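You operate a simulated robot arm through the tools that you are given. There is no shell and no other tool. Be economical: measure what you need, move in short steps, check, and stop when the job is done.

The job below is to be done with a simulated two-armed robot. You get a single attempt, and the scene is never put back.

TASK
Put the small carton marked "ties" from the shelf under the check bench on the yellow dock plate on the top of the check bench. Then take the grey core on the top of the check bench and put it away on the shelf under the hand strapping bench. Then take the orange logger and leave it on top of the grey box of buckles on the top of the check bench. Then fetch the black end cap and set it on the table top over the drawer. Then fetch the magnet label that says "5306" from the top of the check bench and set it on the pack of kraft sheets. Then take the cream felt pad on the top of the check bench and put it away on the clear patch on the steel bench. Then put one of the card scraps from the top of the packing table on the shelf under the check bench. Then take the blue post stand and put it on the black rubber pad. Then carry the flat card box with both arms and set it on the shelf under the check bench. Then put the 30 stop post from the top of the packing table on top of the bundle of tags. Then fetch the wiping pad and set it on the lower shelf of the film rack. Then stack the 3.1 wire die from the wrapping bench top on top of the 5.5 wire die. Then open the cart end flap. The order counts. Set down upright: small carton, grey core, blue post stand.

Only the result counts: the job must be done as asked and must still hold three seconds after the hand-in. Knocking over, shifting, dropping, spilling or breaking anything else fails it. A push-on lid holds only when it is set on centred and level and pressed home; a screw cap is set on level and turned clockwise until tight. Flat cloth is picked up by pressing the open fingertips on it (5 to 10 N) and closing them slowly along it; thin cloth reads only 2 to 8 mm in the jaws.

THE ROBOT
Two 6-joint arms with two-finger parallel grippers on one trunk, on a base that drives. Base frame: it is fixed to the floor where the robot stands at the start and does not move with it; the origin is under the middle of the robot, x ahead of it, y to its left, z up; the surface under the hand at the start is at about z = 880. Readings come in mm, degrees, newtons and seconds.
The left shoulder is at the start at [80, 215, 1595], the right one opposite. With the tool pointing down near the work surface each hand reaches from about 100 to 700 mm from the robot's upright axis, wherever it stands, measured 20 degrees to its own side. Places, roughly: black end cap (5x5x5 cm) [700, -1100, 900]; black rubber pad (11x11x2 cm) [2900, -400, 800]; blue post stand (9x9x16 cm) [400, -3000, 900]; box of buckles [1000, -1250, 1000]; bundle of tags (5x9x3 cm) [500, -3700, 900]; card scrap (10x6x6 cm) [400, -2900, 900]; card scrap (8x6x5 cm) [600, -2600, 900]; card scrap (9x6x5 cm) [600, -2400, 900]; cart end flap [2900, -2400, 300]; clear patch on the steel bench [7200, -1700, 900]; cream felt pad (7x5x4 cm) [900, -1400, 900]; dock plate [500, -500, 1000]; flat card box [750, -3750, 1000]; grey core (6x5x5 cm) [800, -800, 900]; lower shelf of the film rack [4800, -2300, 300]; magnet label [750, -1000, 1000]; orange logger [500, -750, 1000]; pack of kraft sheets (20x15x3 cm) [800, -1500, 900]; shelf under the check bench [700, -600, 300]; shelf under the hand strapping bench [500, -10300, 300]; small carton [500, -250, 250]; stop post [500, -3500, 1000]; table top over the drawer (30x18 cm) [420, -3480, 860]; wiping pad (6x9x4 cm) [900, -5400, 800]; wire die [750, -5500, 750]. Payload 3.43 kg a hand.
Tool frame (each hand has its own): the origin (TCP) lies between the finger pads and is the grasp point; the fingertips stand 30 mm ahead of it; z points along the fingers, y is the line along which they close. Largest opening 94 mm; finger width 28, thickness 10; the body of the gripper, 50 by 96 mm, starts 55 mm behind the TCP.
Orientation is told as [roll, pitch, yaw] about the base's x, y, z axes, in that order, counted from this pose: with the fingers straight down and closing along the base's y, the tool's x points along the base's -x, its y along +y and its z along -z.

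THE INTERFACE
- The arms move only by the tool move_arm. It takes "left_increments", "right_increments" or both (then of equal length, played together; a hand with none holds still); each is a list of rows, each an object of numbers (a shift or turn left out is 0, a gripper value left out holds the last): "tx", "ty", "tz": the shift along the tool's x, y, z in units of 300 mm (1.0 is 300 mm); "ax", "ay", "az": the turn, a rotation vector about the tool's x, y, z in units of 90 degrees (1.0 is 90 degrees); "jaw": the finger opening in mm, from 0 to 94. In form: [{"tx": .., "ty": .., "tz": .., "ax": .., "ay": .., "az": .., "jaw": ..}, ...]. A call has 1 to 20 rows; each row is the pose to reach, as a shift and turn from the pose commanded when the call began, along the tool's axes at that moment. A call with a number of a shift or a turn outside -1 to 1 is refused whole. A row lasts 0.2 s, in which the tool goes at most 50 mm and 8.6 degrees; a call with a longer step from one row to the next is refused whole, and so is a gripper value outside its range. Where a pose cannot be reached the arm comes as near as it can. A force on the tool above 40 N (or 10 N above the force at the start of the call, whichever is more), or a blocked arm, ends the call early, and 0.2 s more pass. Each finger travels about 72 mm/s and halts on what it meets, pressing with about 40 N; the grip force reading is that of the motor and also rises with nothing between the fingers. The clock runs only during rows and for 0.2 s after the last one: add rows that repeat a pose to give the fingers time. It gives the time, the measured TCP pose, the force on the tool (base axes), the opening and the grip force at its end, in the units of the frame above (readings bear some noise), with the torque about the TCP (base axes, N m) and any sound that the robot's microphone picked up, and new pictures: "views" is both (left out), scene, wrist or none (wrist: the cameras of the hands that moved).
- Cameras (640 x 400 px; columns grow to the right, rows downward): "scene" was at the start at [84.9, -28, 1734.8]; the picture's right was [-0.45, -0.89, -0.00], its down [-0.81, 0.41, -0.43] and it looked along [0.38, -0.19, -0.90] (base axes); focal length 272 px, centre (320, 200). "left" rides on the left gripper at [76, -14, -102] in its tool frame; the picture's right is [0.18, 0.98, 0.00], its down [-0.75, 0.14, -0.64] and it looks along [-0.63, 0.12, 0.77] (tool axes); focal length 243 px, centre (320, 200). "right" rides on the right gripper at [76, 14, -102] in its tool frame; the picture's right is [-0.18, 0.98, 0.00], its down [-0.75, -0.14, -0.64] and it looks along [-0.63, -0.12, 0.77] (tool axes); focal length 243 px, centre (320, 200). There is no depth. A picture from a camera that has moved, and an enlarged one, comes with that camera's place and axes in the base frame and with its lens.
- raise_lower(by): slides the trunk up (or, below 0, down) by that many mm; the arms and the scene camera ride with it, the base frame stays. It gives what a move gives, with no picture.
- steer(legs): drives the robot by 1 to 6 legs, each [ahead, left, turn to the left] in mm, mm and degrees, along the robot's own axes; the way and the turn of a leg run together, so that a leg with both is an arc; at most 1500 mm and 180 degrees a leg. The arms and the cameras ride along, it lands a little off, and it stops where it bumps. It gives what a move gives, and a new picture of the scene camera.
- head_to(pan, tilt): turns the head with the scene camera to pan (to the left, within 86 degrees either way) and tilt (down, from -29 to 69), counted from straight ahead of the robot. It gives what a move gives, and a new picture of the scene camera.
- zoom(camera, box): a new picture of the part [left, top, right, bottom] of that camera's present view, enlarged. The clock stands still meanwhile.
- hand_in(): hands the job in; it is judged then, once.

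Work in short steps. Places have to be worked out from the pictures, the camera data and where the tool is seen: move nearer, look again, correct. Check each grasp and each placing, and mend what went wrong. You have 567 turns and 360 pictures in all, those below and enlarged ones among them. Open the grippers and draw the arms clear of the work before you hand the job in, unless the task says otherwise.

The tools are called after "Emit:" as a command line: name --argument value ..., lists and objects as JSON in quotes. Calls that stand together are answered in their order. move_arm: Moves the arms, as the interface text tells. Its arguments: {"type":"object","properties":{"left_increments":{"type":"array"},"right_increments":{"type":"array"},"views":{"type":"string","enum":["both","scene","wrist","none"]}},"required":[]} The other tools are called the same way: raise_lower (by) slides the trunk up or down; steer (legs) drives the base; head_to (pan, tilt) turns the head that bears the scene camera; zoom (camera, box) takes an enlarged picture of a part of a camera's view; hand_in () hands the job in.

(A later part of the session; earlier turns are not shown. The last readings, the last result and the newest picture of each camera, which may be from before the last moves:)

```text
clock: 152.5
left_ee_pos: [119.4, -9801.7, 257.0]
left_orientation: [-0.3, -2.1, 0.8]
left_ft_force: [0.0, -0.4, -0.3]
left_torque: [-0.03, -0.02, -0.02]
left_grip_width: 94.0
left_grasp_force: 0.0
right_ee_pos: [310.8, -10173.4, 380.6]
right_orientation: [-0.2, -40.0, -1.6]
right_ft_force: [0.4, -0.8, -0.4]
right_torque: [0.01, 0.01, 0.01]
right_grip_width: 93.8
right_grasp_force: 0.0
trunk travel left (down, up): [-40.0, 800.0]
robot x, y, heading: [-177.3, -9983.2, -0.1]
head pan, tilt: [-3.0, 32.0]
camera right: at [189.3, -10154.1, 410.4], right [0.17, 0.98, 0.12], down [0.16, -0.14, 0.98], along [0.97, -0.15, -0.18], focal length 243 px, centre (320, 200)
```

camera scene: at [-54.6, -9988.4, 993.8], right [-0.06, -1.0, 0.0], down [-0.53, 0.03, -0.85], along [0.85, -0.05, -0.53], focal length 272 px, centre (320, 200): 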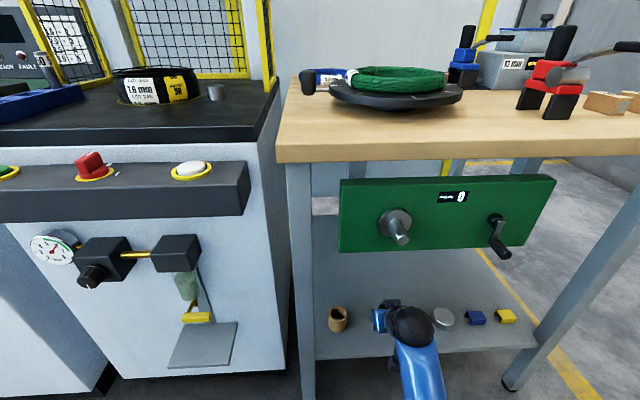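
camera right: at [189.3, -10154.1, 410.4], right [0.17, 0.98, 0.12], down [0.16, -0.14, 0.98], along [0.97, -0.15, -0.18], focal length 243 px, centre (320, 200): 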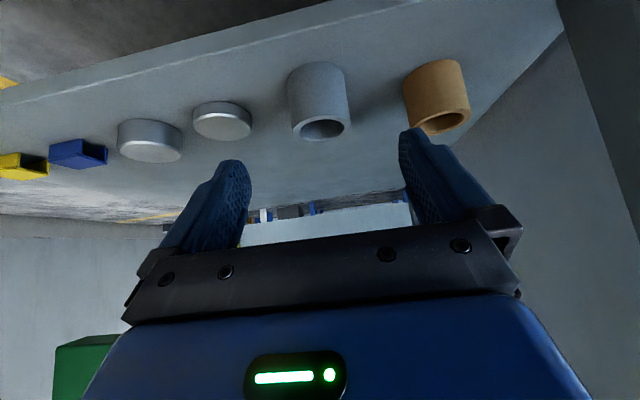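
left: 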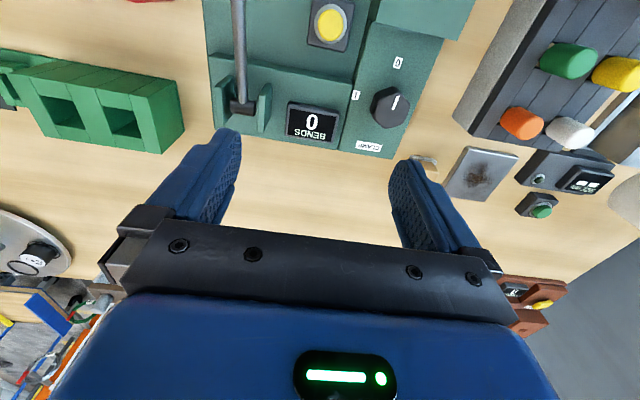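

Core stands upright on the shelf. Back out, raise, turn toward +y and drive back to the check bench.

Emit:
steer --legs '[[-330, 0, 0]]'

Emit:
raise_lower --by 400

Emit:
raise_lower --by 395

Emit:
steer --legs '[[0, 0, 90], [1500, 0, 0], [1500, 0, 0]]'

```text
clock: 154.6
left_ee_pos: [-207.1, -9800.0, 257.4]
left_orientation: [-0.2, -2.2, 0.7]
left_ft_force: [0.8, 0.1, 0.0]
left_torque: [0.01, -0.03, 0.0]
left_grip_width: 93.8
left_grasp_force: 0.1
right_ee_pos: [-13.5, -10173.2, 381.2]
right_orientation: [-0.2, -40.1, -1.6]
right_ft_force: [0.1, -0.4, 0.3]
right_torque: [0.02, 0.01, -0.04]
right_grip_width: 94.1
right_grasp_force: 0.2
trunk travel left (down, up): [-40.0, 800.0]
robot x, y, heading: [-499.1, -9985.2, -0.2]
head pan, tilt: [-3.0, 32.0]
camera scene: at [-381.3, -9987.3, 993.9], right [-0.06, -1.0, 0.0], down [-0.53, 0.03, -0.85], along [0.85, -0.05, -0.53], focal length 272 px, centre (320, 200)
```

scene: 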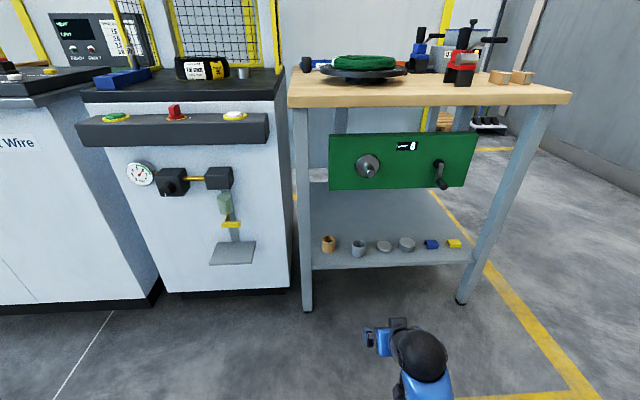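

```text
clock: 158.5
left_ee_pos: [-206.1, -9800.1, 656.0]
left_orientation: [-0.2, -2.1, 0.8]
left_ft_force: [0.4, 0.6, 0.2]
left_torque: [-0.02, 0.01, -0.01]
left_grip_width: 94.0
left_grasp_force: 0.0
right_ee_pos: [-12.8, -10172.8, 780.8]
right_orientation: [-0.2, -40.0, -1.6]
right_ft_force: [0.2, 0.9, -0.3]
right_torque: [0.0, -0.01, -0.01]
right_grip_width: 93.8
right_grasp_force: 0.1
trunk travel left (down, up): [-440.0, 400.0]
robot x, y, heading: [-502.0, -9979.4, -0.2]
head pan, tilt: [-3.0, 32.0]
```

```text
clock: 162.3
left_ee_pos: [-207.0, -9799.1, 1051.5]
left_orientation: [-0.3, -2.0, 0.8]
left_ft_force: [0.8, -1.2, -0.7]
left_torque: [0.01, 0.02, -0.03]
left_grip_width: 94.0
left_grasp_force: 0.0
right_ee_pos: [-13.6, -10173.7, 1175.6]
right_orientation: [-0.3, -39.9, -1.6]
right_ft_force: [0.2, 0.0, -0.4]
right_torque: [0.04, -0.02, 0.01]
right_grip_width: 93.8
right_grasp_force: 0.0
trunk travel left (down, up): [-835.0, 5.0]
robot x, y, heading: [-503.6, -9982.8, -0.0]
head pan, tilt: [-3.0, 32.0]
```

```text
clock: 180.9
left_ee_pos: [-918.3, -6673.1, 1052.8]
left_orientation: [-0.3, -2.1, 94.5]
left_ft_force: [-0.9, -0.2, -0.1]
left_torque: [-0.03, 0.03, 0.02]
left_grip_width: 94.0
left_grasp_force: 0.2
right_ee_pos: [-557.0, -6456.2, 1177.3]
right_orientation: [-0.2, -40.1, 92.0]
right_ft_force: [-0.3, -0.1, 0.1]
right_torque: [0.0, -0.03, 0.02]
right_grip_width: 94.1
right_grasp_force: 0.0
trunk travel left (down, up): [-835.0, 5.0]
robot x, y, heading: [-716.9, -6953.9, 93.4]
head pan, tilt: [-3.0, 32.0]
camera scene: at [-718.7, -6835.7, 1788.9], right [1.0, 0.01, 0.0], down [0.0, -0.53, -0.85], along [-0.01, 0.85, -0.53], focal length 272 px, centre (320, 200)
```

scene: 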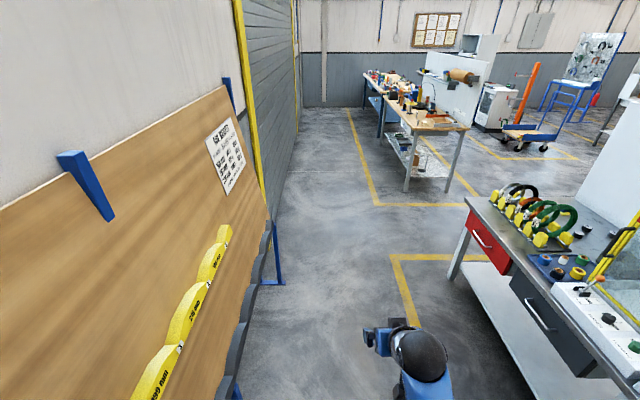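

Too near the wall board; strafe right, fix heading and continue.

Emit:
steer --legs '[[0, -320, -3.4], [1500, 0, -1], [1500, 0, -1], [1500, 0, -0.5], [1450, 0, 0]]'

```text
clock: 211.0
left_ee_pos: [-599.2, -673.9, 1051.0]
left_orientation: [-0.2, -2.1, 90.9]
left_ft_force: [-1.2, 0.3, -0.8]
left_torque: [0.03, 0.0, 0.01]
left_grip_width: 94.1
left_grasp_force: 0.0
right_ee_pos: [-226.9, -480.9, 1176.9]
right_orientation: [-0.2, -40.1, 88.5]
right_ft_force: [-0.8, 0.2, -0.4]
right_torque: [-0.01, -0.01, -0.03]
right_grip_width: 93.9
right_grasp_force: 0.1
trunk travel left (down, up): [-835.0, 5.0]
robot x, y, heading: [-412.8, -967.9, 90.0]
head pan, tilt: [-3.0, 32.0]
camera scene: at [-411.4, -848.8, 1788.9], right [1.0, -0.05, 0.0], down [-0.03, -0.53, -0.85], along [0.05, 0.85, -0.53], focal length 272 px, centre (320, 200)
```

scene: 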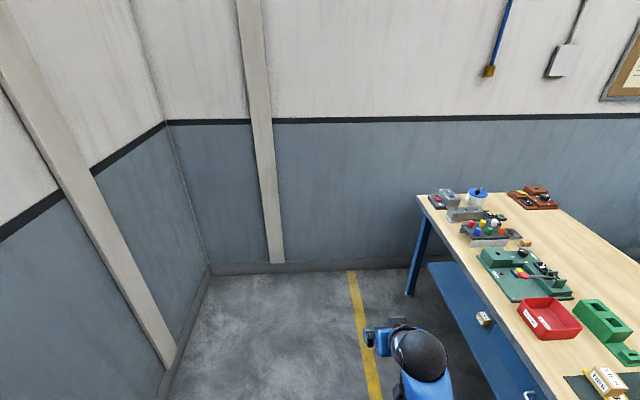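

Turn to face the bench, and move the left hand outward/back so it stays off the bench.

Emit:
steer --legs '[[0, 0, -90]]'

Emit:
move_arm --left_increments '[{"tx": 0.078, "ty": 0.137, "tz": 0.03}, {"tx": 0.156, "ty": 0.275, "tz": 0.06}, {"tx": 0.235, "ty": 0.41, "tz": 0.09}, {"tx": 0.313, "ty": 0.55, "tz": 0.12}, {"tx": 0.313, "ty": 0.55, "tz": 0.12}]' --views "none"

```text
clock: 215.3
left_ee_pos: [-114.3, -793.7, 1052.6]
left_orientation: [-0.3, -2.0, -1.0]
left_ft_force: [-0.1, 0.2, -0.6]
left_torque: [0.0, -0.04, -0.01]
left_grip_width: 94.0
left_grasp_force: 0.0
right_ee_pos: [63.6, -1173.2, 1176.3]
right_orientation: [-0.2, -40.0, -3.5]
right_ft_force: [1.0, 0.1, 0.1]
right_torque: [0.02, -0.01, 0.0]
right_grip_width: 94.0
right_grasp_force: 0.1
trunk travel left (down, up): [-835.0, 5.0]
robot x, y, heading: [-414.7, -968.9, -2.1]
head pan, tilt: [-3.0, 32.0]
camera scene: at [-296.9, -975.9, 1788.8], right [-0.09, -1.0, 0.0], down [-0.53, 0.05, -0.85], along [0.84, -0.07, -0.53], focal length 272 px, centre (320, 200)
```

scene: 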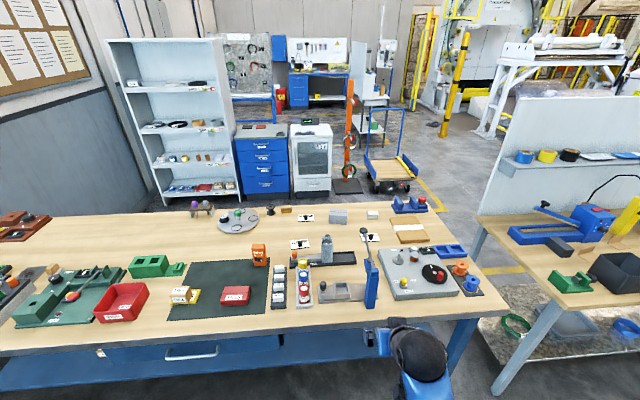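

```text
clock: 216.2
left_ee_pos: [-157.0, -706.9, 1021.5]
left_orientation: [0.1, -2.7, -19.4]
left_ft_force: [0.0, 0.0, 0.8]
left_torque: [0.02, 0.02, -0.02]
left_grip_width: 93.8
left_grasp_force: 0.2
right_ee_pos: [65.6, -1172.6, 1175.7]
right_orientation: [-0.2, -40.0, -3.4]
right_ft_force: [-0.5, -0.2, -0.2]
right_torque: [-0.02, 0.03, 0.05]
right_grip_width: 94.0
right_grasp_force: 0.1
trunk travel left (down, up): [-835.0, 5.0]
robot x, y, heading: [-414.4, -966.5, -2.2]
head pan, tilt: [-3.0, 32.0]
stopped in row 4 (left hand): the arm was blocked; the commanded pose is now the measured one
```

Left hand ended at rel (258,262). I'll work with the robot turned ~+35° so its right shoulder leads. First zoom on logger and the back-row items from here.

Emit:
zoom --camera "scene" --box '[230, 230, 310, 280]'

Emit:
zoom --camera "scene" --box '[280, 195, 400, 270]'

```text
8.00 times, centred on (270, 255) of scene
camera zoom: at [-295.0, -976.3, 1788.5], right [-0.09, -1.0, 0.0], down [-0.53, 0.05, -0.85], along [0.84, -0.07, -0.53], focal length 2174 px, centre (720, -240)
```

zoom: 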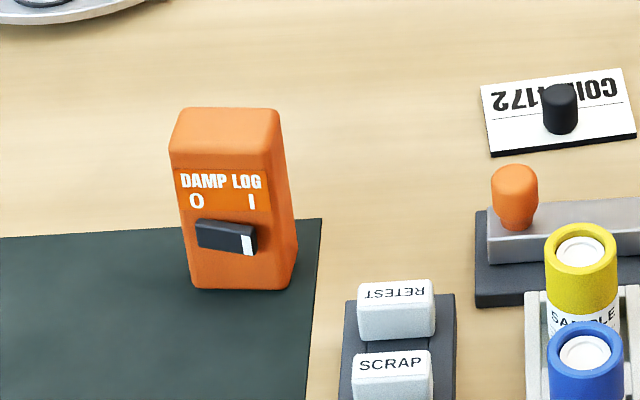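

```text
5.33 times, centred on (340, 232) of scene
camera zoom: at [-295.0, -976.3, 1788.5], right [-0.09, -1.0, 0.0], down [-0.53, 0.05, -0.85], along [0.84, -0.07, -0.53], focal length 1450 px, centre (213, 27)
```

zoom: 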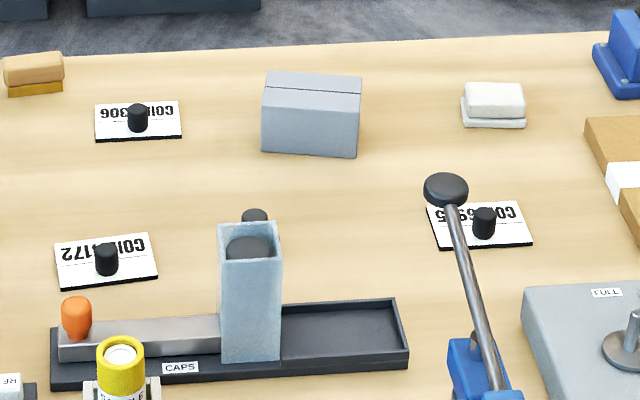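

Logger ≈(625,-785), yaw ≈ -10°; buckle box front ≈(897,-1185). Turn +37° and drive so the right shoulder faces the logger.

Emit:
steer --legs '[[0, 0, 37], [540, 18, 0]]'

Emit:
move_arm --right_increments '[{"ax": 0.0536, "az": 0.0638}, {"ax": 0.1072, "az": 0.1277}, {"ax": 0.161, "az": 0.1915}, {"ax": 0.2144, "az": 0.2553}, {"ax": 0.268, "az": 0.319}, {"ax": 0.3216, "az": 0.383}, {"ax": 0.3216, "az": 0.383}]' --views "wrist"

```text
clock: 221.1
left_ee_pos: [59.7, -284.8, 1022.1]
left_orientation: [0.2, -2.8, 17.3]
left_ft_force: [0.1, 0.0, 0.2]
left_torque: [0.02, -0.01, 0.0]
left_grip_width: 94.0
left_grasp_force: 0.0
right_ee_pos: [517.4, -523.5, 1176.5]
right_orientation: [-0.2, -40.2, 33.5]
right_ft_force: [0.0, 0.2, 0.4]
right_torque: [0.02, -0.02, -0.01]
right_grip_width: 94.0
right_grasp_force: 0.1
trunk travel left (down, up): [-835.0, 5.0]
robot x, y, heading: [9.7, -646.2, 35.0]
head pan, tilt: [-3.0, 32.0]
camera scene: at [108.9, -584.4, 1789.1], right [0.53, -0.85, 0.0], down [-0.45, -0.28, -0.85], along [0.72, 0.45, -0.53], focal length 272 px, centre (320, 200)
```

scene: 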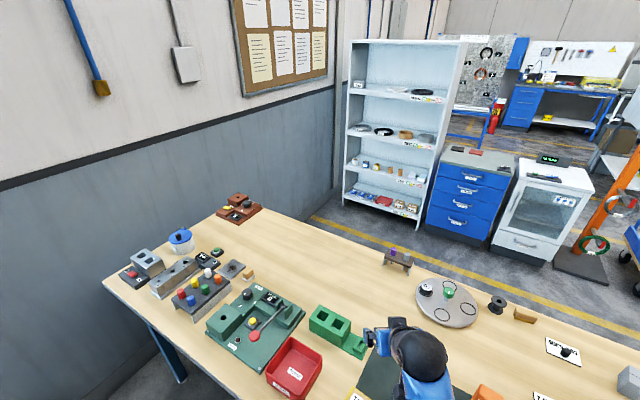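

```text
clock: 222.7
left_ee_pos: [62.6, -283.8, 1022.6]
left_orientation: [0.2, -2.7, 17.4]
left_ft_force: [-0.6, 0.2, 0.6]
left_torque: [-0.04, 0.02, 0.0]
left_grip_width: 94.0
left_grasp_force: 0.0
right_ee_pos: [518.5, -524.1, 1177.0]
right_orientation: [-0.1, -40.2, -11.8]
right_ft_force: [-0.2, 0.2, 0.2]
right_torque: [0.01, -0.04, -0.01]
right_grip_width: 94.2
right_grasp_force: 0.1
trunk travel left (down, up): [-835.0, 5.0]
robot x, y, heading: [10.6, -648.0, 34.9]
head pan, tilt: [-3.0, 32.0]
camera right: at [400.5, -482.4, 1204.4], right [0.34, 0.93, 0.12], down [0.13, -0.17, 0.98], along [0.93, -0.32, -0.18], focal length 243 px, centre (320, 200)
```

right: 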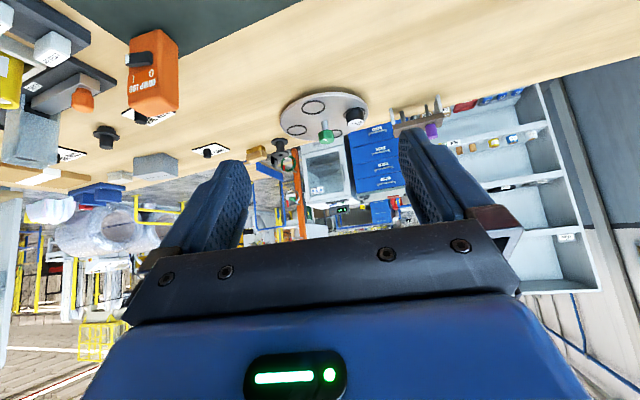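

Move over to a pre-grasp point ~150 mm from the logger along the tool axis.

Emit:
move_arm --right_increments '[{"tx": 0.01, "ty": -0.13, "tz": 0.065}, {"tx": 0.021, "ty": -0.26, "tz": 0.13}, {"tx": 0.031, "ty": -0.39, "tz": 0.195}, {"tx": 0.042, "ty": -0.52, "tz": 0.26}, {"tx": 0.052, "ty": -0.65, "tz": 0.325}, {"tx": 0.063, "ty": -0.778, "tz": 0.39}, {"tx": 0.063, "ty": -0.778, "tz": 0.39}]' --views "wrist"

```text
clock: 224.3
left_ee_pos: [61.6, -282.8, 1022.4]
left_orientation: [0.1, -2.8, 17.5]
left_ft_force: [-0.2, 0.4, 0.9]
left_torque: [-0.02, 0.0, 0.02]
left_grip_width: 93.9
left_grasp_force: 0.1
right_ee_pos: [531.1, -763.0, 1073.8]
right_orientation: [-0.1, -40.0, -11.5]
right_ft_force: [0.9, -0.4, 0.2]
right_torque: [0.0, 0.04, 0.03]
right_grip_width: 93.9
right_grasp_force: 0.0
trunk travel left (down, up): [-835.0, 5.0]
robot x, y, heading: [10.3, -646.8, 34.6]
head pan, tilt: [-3.0, 32.0]
camera right: at [413.7, -722.6, 1103.1], right [0.34, 0.93, 0.12], down [0.13, -0.17, 0.98], along [0.93, -0.31, -0.18], focal length 243 px, centre (320, 200)
```

right: 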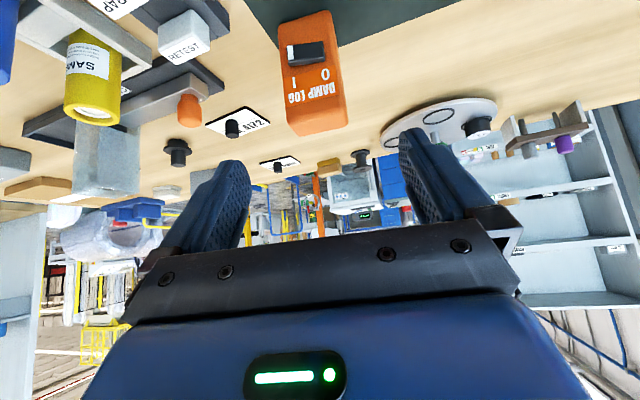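

Logger body: x≈610–650, y≈-786, top z≈978. Advance to TCP (630,-786,945) and close.

Emit:
move_arm --right_increments '[{"tx": 0.004, "ty": -0.002, "tz": 0.137}, {"tx": 0.008, "ty": -0.004, "tz": 0.274}, {"tx": 0.013, "ty": -0.006, "tz": 0.41}, {"tx": 0.017, "ty": -0.008, "tz": 0.547}, {"tx": 0.017, "ty": -0.008, "tz": 0.547}]' --views "wrist"

```text
clock: 225.5
left_ee_pos: [61.1, -283.4, 1022.5]
left_orientation: [0.2, -2.7, 17.4]
left_ft_force: [-0.9, 0.2, 0.5]
left_torque: [0.01, 0.0, -0.01]
left_grip_width: 94.1
left_grasp_force: 0.2
right_ee_pos: [627.6, -788.8, 947.3]
right_orientation: [-0.2, -40.2, -11.6]
right_ft_force: [0.6, 0.2, 0.0]
right_torque: [0.0, -0.01, 0.03]
right_grip_width: 94.3
right_grasp_force: 0.0
trunk travel left (down, up): [-835.0, 5.0]
robot x, y, heading: [7.4, -648.1, 35.0]
head pan, tilt: [-3.0, 32.0]
camera right: at [509.9, -747.4, 974.1], right [0.34, 0.93, 0.12], down [0.13, -0.17, 0.98], along [0.93, -0.31, -0.18], focal length 243 px, centre (320, 200)
```

right: 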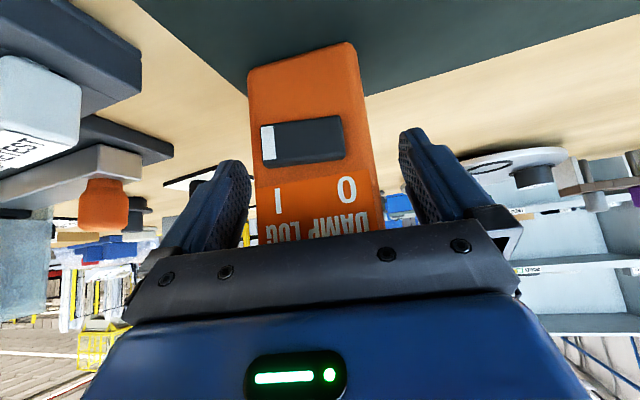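

Emit:
move_arm --right_increments '[{"jaw": 35}, {"jaw": 35}, {"jaw": 35}, {"jaw": 35}, {"jaw": 35}]' --views "none"

Emit:
move_arm --right_increments '[{"tx": -0.0214, "tz": -0.0255}, {"tx": -0.043, "tz": -0.051}, {"tx": -0.064, "tz": -0.0765}, {"tx": -0.086, "tz": -0.102}]' --views "wrist"

```text
clock: 226.7
left_ee_pos: [62.1, -283.6, 1022.5]
left_orientation: [0.2, -2.7, 17.4]
left_ft_force: [0.1, -0.4, 1.3]
left_torque: [0.02, 0.01, -0.02]
left_grip_width: 94.0
left_grasp_force: 0.0
right_ee_pos: [627.7, -788.5, 945.1]
right_orientation: [-0.1, -40.1, -11.6]
right_ft_force: [-0.1, 0.0, 0.2]
right_torque: [0.04, -0.08, -0.01]
right_grip_width: 60.0
right_grasp_force: 40.5
trunk travel left (down, up): [-835.0, 5.0]
robot x, y, heading: [9.0, -646.6, 34.8]
head pan, tilt: [-3.0, 32.0]
```

```text
clock: 227.7
left_ee_pos: [61.0, -284.0, 1022.1]
left_orientation: [0.2, -2.6, 17.4]
left_ft_force: [-0.2, 0.1, -0.1]
left_torque: [-0.02, 0.0, -0.01]
left_grip_width: 94.0
left_grasp_force: 0.1
right_ee_pos: [630.3, -787.1, 984.9]
right_orientation: [-0.1, -40.1, -11.6]
right_ft_force: [-1.0, -0.1, -0.4]
right_torque: [0.0, -0.01, 0.03]
right_grip_width: 59.7
right_grasp_force: 39.8
trunk travel left (down, up): [-835.0, 5.0]
robot x, y, heading: [8.3, -647.7, 34.7]
head pan, tilt: [-3.0, 32.0]
camera right: at [512.1, -746.6, 1013.9], right [0.34, 0.93, 0.12], down [0.13, -0.17, 0.98], along [0.93, -0.31, -0.18], focal length 243 px, centre (320, 200)
```

right: 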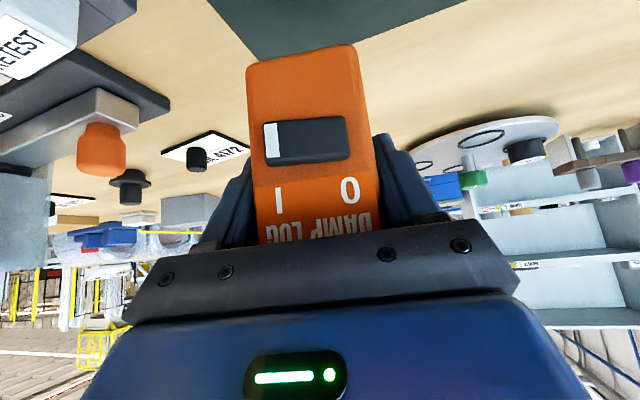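

Logger held (60 mm). Lift to z≈1135 and drive toward the buckle box.

Emit:
move_arm --right_increments '[{"tx": -0.08, "tz": -0.096}, {"tx": -0.16, "tz": -0.19}, {"tx": -0.24, "tz": -0.287}, {"tx": -0.3215, "tz": -0.383}, {"tx": -0.3215, "tz": -0.383}]' --views "none"

Emit:
steer --legs '[[-148, -338, 0]]'

Emit:
head_to --pan -50 --tilt 40

```text
clock: 228.9
left_ee_pos: [61.3, -284.0, 1023.1]
left_orientation: [0.2, -2.8, 17.4]
left_ft_force: [-0.4, 0.4, -0.5]
left_torque: [0.03, 0.0, -0.01]
left_grip_width: 94.1
left_grasp_force: 0.1
right_ee_pos: [630.0, -784.3, 1138.5]
right_orientation: [0.0, -40.1, -11.5]
right_ft_force: [-0.7, -0.8, -1.4]
right_torque: [0.01, 0.0, 0.0]
right_grip_width: 59.6
right_grasp_force: 39.9
trunk travel left (down, up): [-835.0, 5.0]
robot x, y, heading: [10.1, -646.4, 34.7]
head pan, tilt: [-3.0, 32.0]
```

```text
clock: 231.2
left_ee_pos: [136.3, -642.2, 1021.9]
left_orientation: [0.1, -2.7, 17.2]
left_ft_force: [-0.5, 0.8, -0.2]
left_torque: [-0.01, -0.01, 0.0]
left_grip_width: 94.3
left_grasp_force: 0.1
right_ee_pos: [705.3, -1142.5, 1138.5]
right_orientation: [-0.5, -40.2, -11.7]
right_ft_force: [0.1, 0.0, -1.6]
right_torque: [-0.02, -0.03, 0.01]
right_grip_width: 59.6
right_grasp_force: 39.8
trunk travel left (down, up): [-835.0, 5.0]
robot x, y, heading: [85.5, -1006.0, 34.7]
head pan, tilt: [-3.0, 32.0]
camera scene: at [185.6, -939.8, 1788.7], right [0.52, -0.85, 0.0], down [-0.45, -0.28, -0.85], along [0.72, 0.44, -0.53], focal length 272 px, centre (320, 200)
```

scene: 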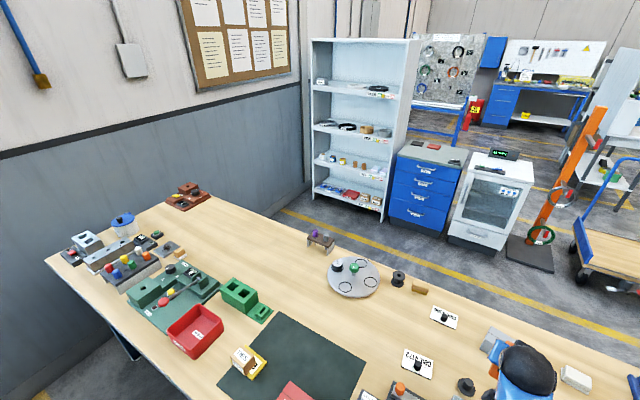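

```text
clock: 232.4
left_ee_pos: [137.6, -644.8, 1022.1]
left_orientation: [0.2, -2.7, 17.2]
left_ft_force: [0.9, -0.8, 0.0]
left_torque: [-0.01, 0.01, 0.01]
left_grip_width: 93.8
left_grasp_force: 0.1
right_ee_pos: [705.8, -1145.5, 1138.4]
right_orientation: [-0.1, -40.1, -11.8]
right_ft_force: [0.7, 0.2, 0.0]
right_torque: [-0.01, -0.02, 0.0]
right_grip_width: 59.8
right_grasp_force: 40.2
trunk travel left (down, up): [-835.0, 5.0]
robot x, y, heading: [87.0, -1010.7, 34.8]
head pan, tilt: [-50.0, 40.0]
camera scene: at [192.4, -1013.6, 1776.6], right [-0.26, -0.96, 0.0], down [-0.62, 0.17, -0.77], along [0.74, -0.2, -0.64], focal length 272 px, centre (320, 200)
```

scene: 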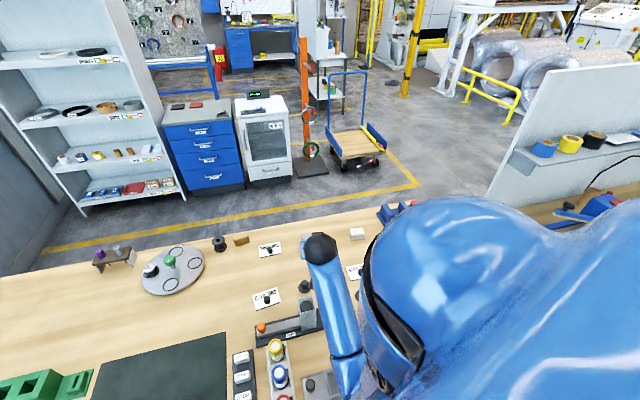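

Emit:
zoom --camera "right" --box '[0, 0, 640, 400]'

```text
1.00 times, centred on (320, 200) of right (not enlarged: the box is as wide or as high as the picture)
camera zoom: at [587.8, -1105.4, 1167.1], right [0.34, 0.93, 0.12], down [0.13, -0.17, 0.98], along [0.93, -0.32, -0.18], focal length 243 px, centre (320, 200)
```

zoom: 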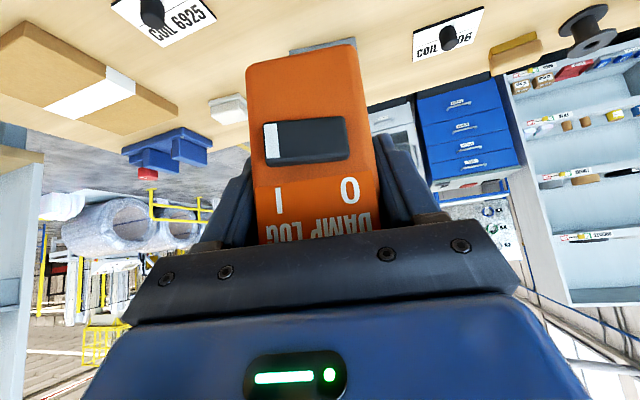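

Box front-bottom edge confirmed (881,-1229)–(906,-1130); top ≈945, centre ≈(926,-1188). Extend the arm to above it.

Emit:
move_arm --right_increments '[{"tx": -0.059, "ty": 0.002, "tz": 0.124}, {"tx": -0.117, "ty": 0.004, "tz": 0.248}, {"tx": -0.176, "ty": 0.006, "tz": 0.372}, {"tx": -0.235, "ty": 0.008, "tz": 0.495}, {"tx": -0.293, "ty": 0.01, "tz": 0.62}, {"tx": -0.352, "ty": 0.011, "tz": 0.743}, {"tx": -0.352, "ty": 0.011, "tz": 0.743}]' --views "both"

```text
clock: 234.0
left_ee_pos: [135.5, -644.9, 1021.9]
left_orientation: [0.3, -2.7, 17.3]
left_ft_force: [-0.3, 0.3, 0.0]
left_torque: [-0.02, 0.01, -0.01]
left_grip_width: 94.0
left_grasp_force: 0.2
right_ee_pos: [921.2, -1189.8, 1036.0]
right_orientation: [-0.1, -40.2, -11.8]
right_ft_force: [-0.5, -0.1, -2.3]
right_torque: [-0.02, -0.04, -0.02]
right_grip_width: 59.9
right_grasp_force: 39.8
trunk travel left (down, up): [-835.0, 5.0]
robot x, y, heading: [82.4, -1009.1, 34.6]
head pan, tilt: [-50.0, 40.0]
camera scene: at [191.8, -1013.4, 1776.7], right [-0.26, -0.96, 0.0], down [-0.62, 0.17, -0.77], along [0.74, -0.2, -0.64], focal length 272 px, centre (320, 200)
camera right: at [803.1, -1149.9, 1065.2], right [0.34, 0.93, 0.12], down [0.13, -0.17, 0.98], along [0.93, -0.32, -0.18], focal length 243 px, centre (320, 200)
```

scene: 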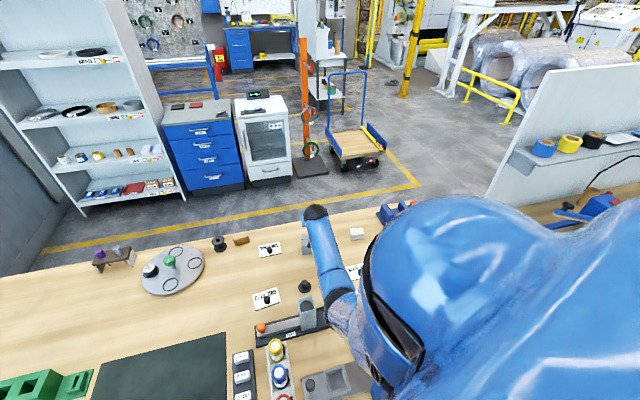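
right: 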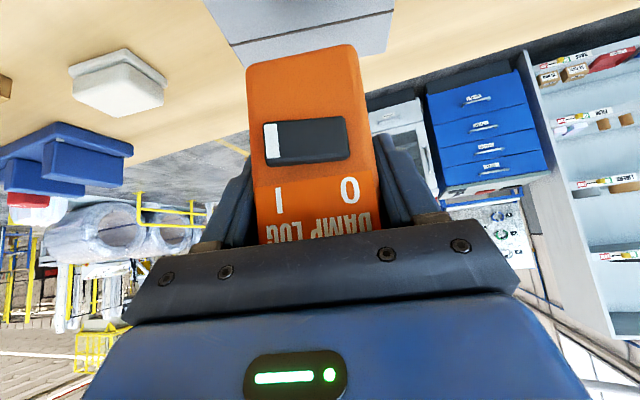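

Emit:
zoom --camera "right" --box '[190, 0, 420, 144]'

```text
2.78 times, centred on (305, 72) of right
camera zoom: at [803.1, -1149.9, 1065.2], right [0.34, 0.93, 0.12], down [0.13, -0.17, 0.98], along [0.93, -0.32, -0.18], focal length 674 px, centre (362, 556)
```

zoom: 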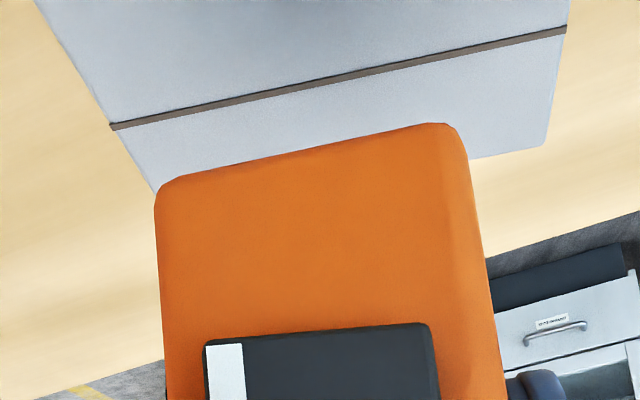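

Box top centre ≈(916,-1183,943), same yaw. Shift slightly and lower 27 mm, then feel.

Emit:
move_arm --right_increments '[{"tx": 0.037, "ty": 0.01, "tz": 0.028}, {"tx": 0.074, "ty": 0.019, "tz": 0.056}, {"tx": 0.074, "ty": 0.019, "tz": 0.056}]' --views "wrist"

Emit:
move_arm --right_increments '[{"tx": 0.0043, "tz": 0.0051}, {"tx": 0.0086, "tz": 0.0102}, {"tx": 0.0086, "tz": 0.0102}]' --views "none"

```text
clock: 234.8
left_ee_pos: [135.6, -645.0, 1022.6]
left_orientation: [0.2, -2.8, 17.3]
left_ft_force: [1.0, 0.1, 0.0]
left_torque: [0.01, 0.03, -0.02]
left_grip_width: 94.3
left_grasp_force: 0.0
right_ee_pos: [919.1, -1183.1, 1010.9]
right_orientation: [-0.1, -40.2, -11.8]
right_ft_force: [0.1, 0.3, -0.7]
right_torque: [-0.01, 0.01, 0.0]
right_grip_width: 59.7
right_grasp_force: 40.0
trunk travel left (down, up): [-835.0, 5.0]
robot x, y, heading: [89.7, -1005.4, 34.9]
head pan, tilt: [-50.0, 40.0]
camera right: at [800.9, -1142.5, 1039.0], right [0.34, 0.93, 0.12], down [0.13, -0.17, 0.98], along [0.93, -0.32, -0.18], focal length 243 px, centre (320, 200)
```

right: 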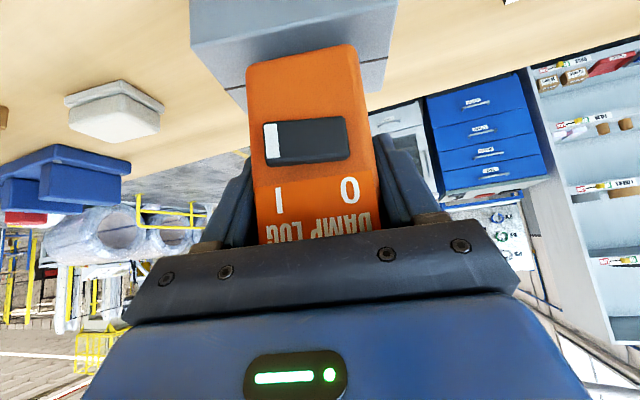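

```text
clock: 235.6
left_ee_pos: [137.5, -644.4, 1022.0]
left_orientation: [0.2, -2.7, 17.2]
left_ft_force: [-0.4, -0.2, -0.1]
left_torque: [0.0, -0.03, -0.05]
left_grip_width: 93.8
left_grasp_force: 0.2
right_ee_pos: [920.3, -1180.9, 1006.1]
right_orientation: [-0.1, -40.1, -11.7]
right_ft_force: [0.1, -0.3, -0.2]
right_torque: [0.0, -0.02, -0.03]
right_grip_width: 60.0
right_grasp_force: 40.0
trunk travel left (down, up): [-835.0, 5.0]
robot x, y, heading: [89.0, -1009.1, 34.7]
head pan, tilt: [-50.0, 40.0]
```

Emit:
move_arm --right_increments '[{"tx": 0.0043, "tz": 0.0051}, {"tx": 0.0086, "tz": 0.0102}, {"tx": 0.0129, "tz": 0.0153}, {"tx": 0.0172, "tz": 0.0204}, {"tx": 0.0172, "tz": 0.0204}]' --views "wrist"

```text
clock: 236.8
left_ee_pos: [134.8, -644.8, 1021.7]
left_orientation: [0.2, -2.8, 17.3]
left_ft_force: [0.3, -0.4, 0.4]
left_torque: [0.02, 0.0, 0.03]
left_grip_width: 93.8
left_grasp_force: 0.1
right_ee_pos: [920.7, -1182.1, 1001.2]
right_orientation: [0.0, -40.6, -11.8]
right_ft_force: [4.2, -1.4, 17.3]
right_torque: [0.01, 0.03, 0.0]
right_grip_width: 60.0
right_grasp_force: 40.5
trunk travel left (down, up): [-835.0, 5.0]
robot x, y, heading: [87.3, -1006.8, 34.9]
head pan, tilt: [-50.0, 40.0]
camera right: at [802.0, -1141.0, 1029.9], right [0.34, 0.93, 0.12], down [0.12, -0.17, 0.98], along [0.93, -0.32, -0.17], focal length 243 px, centre (320, 200)
```

right: 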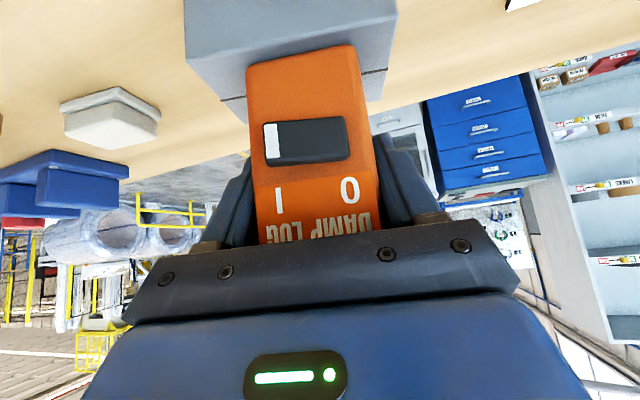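

Contact. Ease and release, then back out along the tool axis.

Emit:
move_arm --right_increments '[{"tx": -0.011, "tz": -0.013}, {"tx": -0.011, "tz": -0.013}, {"tx": -0.011, "tz": -0.013, "jaw": 94}, {"tx": -0.011, "tz": -0.013, "jaw": 94}, {"tx": -0.011, "tz": -0.013, "jaw": 94}]' --views "none"

Emit:
move_arm --right_increments '[{"tz": -0.1}, {"tz": -0.2}, {"tz": -0.3}, {"tz": -0.4}]' --views "wrist"

```text
clock: 238.0
left_ee_pos: [137.2, -645.7, 1021.9]
left_orientation: [0.1, -2.7, 17.3]
left_ft_force: [-0.2, 0.5, -0.9]
left_torque: [-0.01, 0.02, 0.03]
left_grip_width: 94.0
left_grasp_force: 0.1
right_ee_pos: [920.2, -1182.3, 1000.9]
right_orientation: [0.0, -40.0, -11.7]
right_ft_force: [0.1, 0.3, -0.5]
right_torque: [-0.01, 0.0, 0.03]
right_grip_width: 94.0
right_grasp_force: 0.1
trunk travel left (down, up): [-835.0, 5.0]
robot x, y, heading: [83.7, -1005.7, 35.0]
head pan, tilt: [-50.0, 40.0]
```

```text
clock: 239.0
left_ee_pos: [137.5, -645.3, 1022.0]
left_orientation: [0.3, -2.7, 17.3]
left_ft_force: [0.0, -0.2, -0.4]
left_torque: [0.0, -0.01, 0.01]
left_grip_width: 93.9
left_grasp_force: 0.1
right_ee_pos: [844.6, -1168.1, 1094.8]
right_orientation: [-0.1, -40.3, -11.8]
right_ft_force: [-0.4, 0.3, -0.4]
right_torque: [-0.01, 0.02, 0.01]
right_grip_width: 94.1
right_grasp_force: 0.1
trunk travel left (down, up): [-835.0, 5.0]
robot x, y, heading: [81.7, -1010.1, 34.3]
head pan, tilt: [-50.0, 40.0]
camera right: at [726.3, -1127.1, 1124.1], right [0.34, 0.93, 0.12], down [0.13, -0.17, 0.98], along [0.93, -0.32, -0.18], focal length 243 px, centre (320, 200)
```

right: 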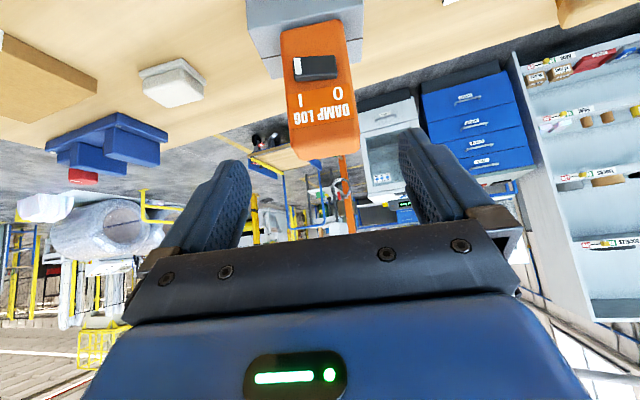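

Logger is on the box. Now pull back to look down on the black end cap near (749,-1102).

Emit:
move_arm --right_increments '[{"tx": 0.09, "ty": 0.03, "tz": -0.107}, {"tx": 0.183, "ty": 0.06, "tz": -0.215}, {"tx": 0.275, "ty": 0.09, "tz": -0.322}, {"tx": 0.366, "ty": 0.12, "tz": -0.43}, {"tx": 0.458, "ty": 0.154, "tz": -0.537}, {"tx": 0.458, "ty": 0.154, "tz": -0.537}]' --views "both"

```text
clock: 240.4
left_ee_pos: [136.1, -645.0, 1021.9]
left_orientation: [0.2, -2.7, 17.3]
left_ft_force: [0.5, -0.3, -0.3]
left_torque: [0.03, -0.01, -0.01]
left_grip_width: 93.9
left_grasp_force: 0.0
right_ee_pos: [649.3, -1078.3, 1128.8]
right_orientation: [-0.2, -40.1, -11.7]
right_ft_force: [0.1, -0.5, 0.2]
right_torque: [0.0, -0.04, 0.02]
right_grip_width: 94.1
right_grasp_force: 0.0
trunk travel left (down, up): [-835.0, 5.0]
robot x, y, heading: [82.7, -1005.4, 34.6]
head pan, tilt: [-50.0, 40.0]
camera scene: at [192.3, -1013.5, 1776.6], right [-0.26, -0.96, 0.0], down [-0.62, 0.17, -0.77], along [0.74, -0.2, -0.64], focal length 272 px, centre (320, 200)
camera right: at [531.4, -1037.8, 1156.6], right [0.34, 0.93, 0.12], down [0.13, -0.17, 0.98], along [0.93, -0.32, -0.18], focal length 243 px, centre (320, 200)
```

scene: 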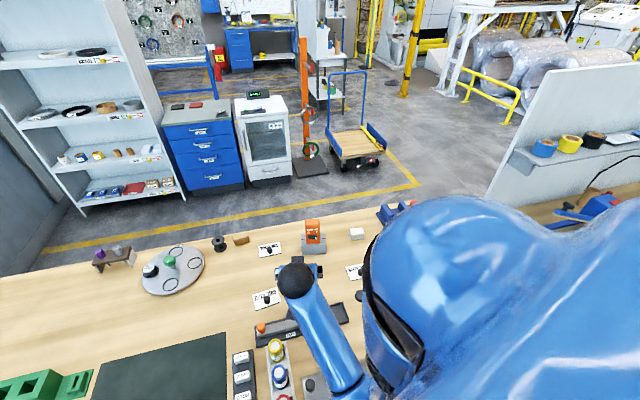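
right: 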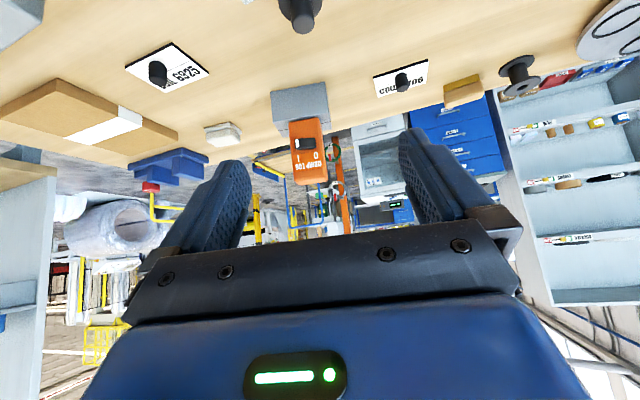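

Cap sits at ≈(749,-1108), with a tall chute right in front of it, so I'll use the left arm coming from the left with the robot turned to about -35°. Back off first, turn, and pose the left hand.

Emit:
steer --legs '[[-370, 255, 0], [0, 0, -70]]'

Emit:
move_arm --left_increments '[{"tx": -0.12, "ty": -0.034, "tz": -0.047, "ay": -0.043}, {"tx": -0.24, "ty": -0.068, "tz": -0.094, "ay": -0.086}, {"tx": -0.36, "ty": -0.1, "tz": -0.14, "ay": -0.129}, {"tx": -0.48, "ty": -0.135, "tz": -0.187, "ay": -0.171}, {"tx": -0.6, "ty": -0.17, "tz": -0.234, "ay": -0.214}, {"tx": -0.72, "ty": -0.2, "tz": -0.28, "ay": -0.257}, {"tx": -0.846, "ty": -0.237, "tz": -0.327, "ay": -0.3}, {"tx": -0.846, "ty": -0.237, "tz": -0.327, "ay": -0.3}]' --views "none"

Emit:
head_to --pan 25 --tilt 40

```text
clock: 246.2
left_ee_pos: [-4.2, -940.6, 1021.8]
left_orientation: [0.2, -2.7, -52.5]
left_ft_force: [0.1, 0.7, 0.5]
left_torque: [-0.05, -0.02, 0.0]
left_grip_width: 93.9
left_grasp_force: 0.1
right_ee_pos: [-235.4, -1572.5, 1128.3]
right_orientation: [-0.1, -40.0, -81.5]
right_ft_force: [0.3, 0.3, 0.0]
right_torque: [-0.04, 0.03, 0.0]
right_grip_width: 94.1
right_grasp_force: 0.0
trunk travel left (down, up): [-835.0, 5.0]
robot x, y, heading: [-362.7, -1023.7, -34.7]
head pan, tilt: [-50.0, 40.0]
camera scene: at [-330.7, -1120.4, 1776.6], right [-1.0, -0.09, 0.0], down [-0.06, 0.64, -0.77], along [0.07, -0.76, -0.64], focal length 272 px, centre (320, 200)
```

scene: 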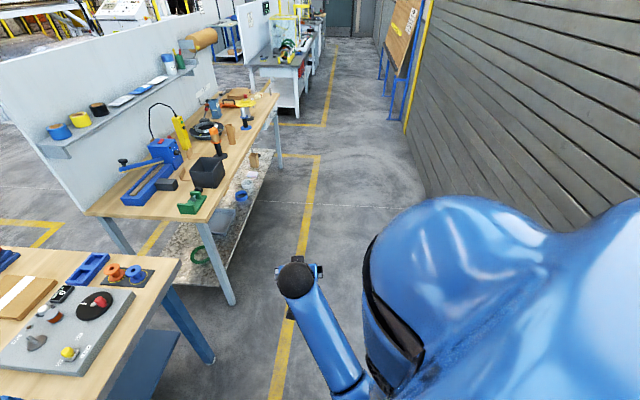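

```text
clock: 247.9
left_ee_pos: [94.3, -1182.6, 1131.2]
left_orientation: [0.2, -29.7, -52.6]
left_ft_force: [-1.0, 0.9, -0.2]
left_torque: [-0.02, 0.01, 0.01]
left_grip_width: 94.2
left_grasp_force: 0.0
right_ee_pos: [-233.9, -1572.3, 1127.6]
right_orientation: [-0.1, -40.2, -81.6]
right_ft_force: [0.3, 0.0, -0.5]
right_torque: [0.03, 0.01, 0.0]
right_grip_width: 93.9
right_grasp_force: 0.0
trunk travel left (down, up): [-835.0, 5.0]
robot x, y, heading: [-362.4, -1018.4, -34.8]
head pan, tilt: [-50.0, 40.0]
```

```text
clock: 249.4
left_ee_pos: [93.8, -1183.4, 1131.0]
left_orientation: [0.2, -29.7, -52.6]
left_ft_force: [0.1, 0.1, -0.8]
left_torque: [0.01, 0.0, 0.02]
left_grip_width: 94.2
left_grasp_force: 0.1
right_ee_pos: [-233.8, -1572.4, 1127.9]
right_orientation: [-0.1, -40.0, -81.4]
right_ft_force: [-0.7, 0.7, 0.3]
right_torque: [-0.03, -0.03, -0.01]
right_grip_width: 94.1
right_grasp_force: 0.1
trunk travel left (down, up): [-835.0, 5.0]
robot x, y, heading: [-360.7, -1019.5, -35.0]
head pan, tilt: [25.0, 40.0]
camera scene: at [-254.4, -1050.7, 1776.6], right [-0.18, -0.98, 0.0], down [-0.63, 0.11, -0.77], along [0.75, -0.13, -0.64], focal length 272 px, centre (320, 200)
```

scene: 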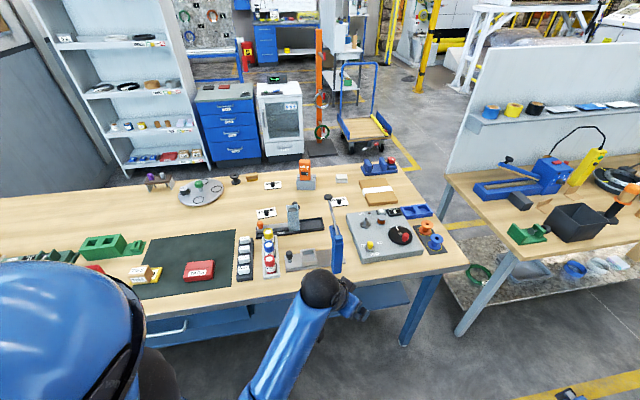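

Left hand in place. Drive to about (90,-900) so the left shoulder faces the cap.

Emit:
steer --legs '[[300, 355, 0]]'

Emit:
zoom --camera "left" --box '[0, 0, 640, 400]'

```text
clock: 252.2
left_ee_pos: [533.9, -1060.4, 1130.8]
left_orientation: [0.4, -30.0, -52.0]
left_ft_force: [-0.5, 0.2, -0.2]
left_torque: [0.02, 0.02, -0.01]
left_grip_width: 94.3
left_grasp_force: 0.0
right_ee_pos: [210.0, -1452.6, 1127.4]
right_orientation: [0.1, -40.1, -81.0]
right_ft_force: [0.8, -0.3, 0.7]
right_torque: [0.02, -0.01, 0.06]
right_grip_width: 94.0
right_grasp_force: 0.1
trunk travel left (down, up): [-835.0, 5.0]
robot x, y, heading: [76.9, -904.6, -34.3]
head pan, tilt: [25.0, 40.0]
camera scene: at [182.5, -932.8, 1776.9], right [-0.16, -0.99, 0.0], down [-0.63, 0.11, -0.77], along [0.76, -0.13, -0.64], focal length 272 px, centre (320, 200)
```

scene: 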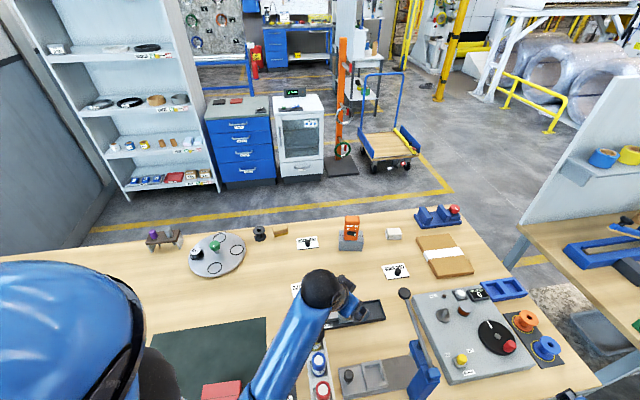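

```text
1.00 times, centred on (320, 200) of left (not enlarged: the box is as wide or as high as the picture)
camera zoom: at [449.4, -978.7, 1183.1], right [0.67, 0.73, -0.09], down [0.31, -0.18, 0.93], along [0.67, -0.66, -0.35], focal length 243 px, centre (320, 200)
```

zoom: 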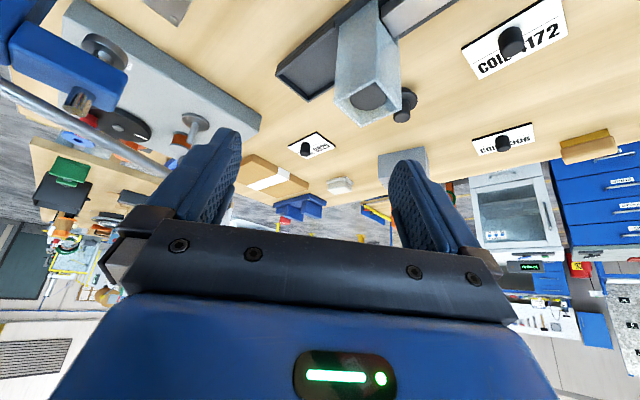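

Cap visible beside the chute at ≈(743,-1104). I move over at height, then down to ~110 mm from it and look.

Emit:
move_arm --left_increments '[{"tx": -0.079, "ty": 0.116, "tz": 0.045}, {"tx": -0.157, "ty": 0.232, "tz": 0.091}, {"tx": -0.235, "ty": 0.349, "tz": 0.136}, {"tx": -0.314, "ty": 0.465, "tz": 0.182}, {"tx": -0.255, "ty": 0.465, "tz": 0.284}, {"tx": -0.196, "ty": 0.465, "tz": 0.386}, {"tx": -0.137, "ty": 0.465, "tz": 0.488}, {"tx": -0.137, "ty": 0.465, "tz": 0.488}]' --views "wrist"

```text
clock: 254.0
left_ee_pos: [714.9, -1061.4, 1024.6]
left_orientation: [0.2, -29.7, -51.9]
left_ft_force: [0.7, -0.2, 0.4]
left_torque: [-0.02, 0.0, 0.01]
left_grip_width: 93.9
left_grasp_force: 0.1
right_ee_pos: [213.1, -1453.6, 1127.4]
right_orientation: [-0.3, -40.0, -80.8]
right_ft_force: [0.2, 0.4, 0.7]
right_torque: [0.0, 0.02, -0.02]
right_grip_width: 93.9
right_grasp_force: 0.1
trunk travel left (down, up): [-835.0, 5.0]
robot x, y, heading: [77.2, -900.8, -34.5]
head pan, tilt: [25.0, 40.0]
camera left: at [630.2, -979.1, 1076.1], right [0.67, 0.73, -0.09], down [0.32, -0.18, 0.93], along [0.67, -0.66, -0.35], focal length 243 px, centre (320, 200)
```

left: 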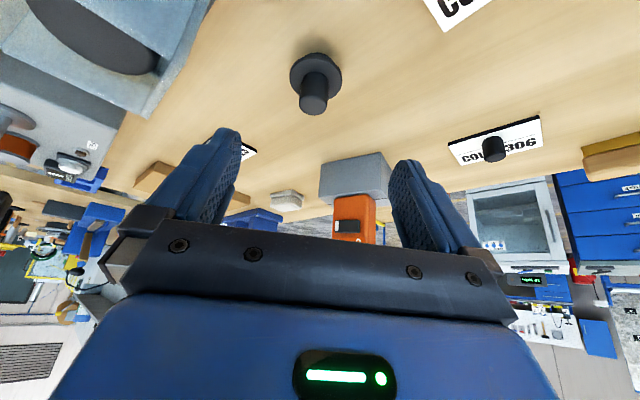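

Cap: flange ~51 mm at (745,-1113), knob ~26 mm up to z≈922. I'll grip the knob with the fingertips just above the flange.

Emit:
move_arm --left_increments '[{"tx": 0.005, "ty": -0.009, "tz": 0.123}, {"tx": 0.011, "ty": -0.019, "tz": 0.247}, {"tx": 0.016, "ty": -0.028, "tz": 0.37}, {"tx": 0.016, "ty": -0.028, "tz": 0.37}]' --views "wrist"

```text
clock: 255.0
left_ee_pos: [739.0, -1106.7, 924.0]
left_orientation: [0.2, -29.9, -52.0]
left_ft_force: [0.5, 0.0, -1.0]
left_torque: [-0.01, 0.02, 0.0]
left_grip_width: 93.9
left_grasp_force: 0.0
right_ee_pos: [211.7, -1452.9, 1128.7]
right_orientation: [-0.1, -40.1, -81.0]
right_ft_force: [0.7, -0.3, -0.1]
right_torque: [0.01, 0.05, -0.02]
right_grip_width: 93.9
right_grasp_force: 0.2
trunk travel left (down, up): [-835.0, 5.0]
robot x, y, heading: [74.1, -901.3, -34.2]
head pan, tilt: [25.0, 40.0]
camera left: at [654.4, -1024.1, 975.3], right [0.67, 0.73, -0.09], down [0.32, -0.18, 0.93], along [0.67, -0.66, -0.35], focal length 243 px, centre (320, 200)
```

left: 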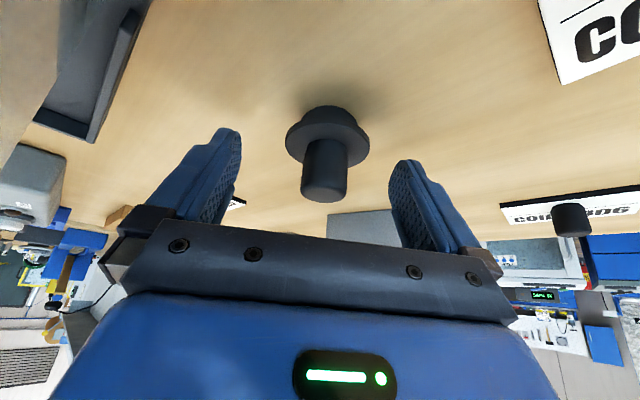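

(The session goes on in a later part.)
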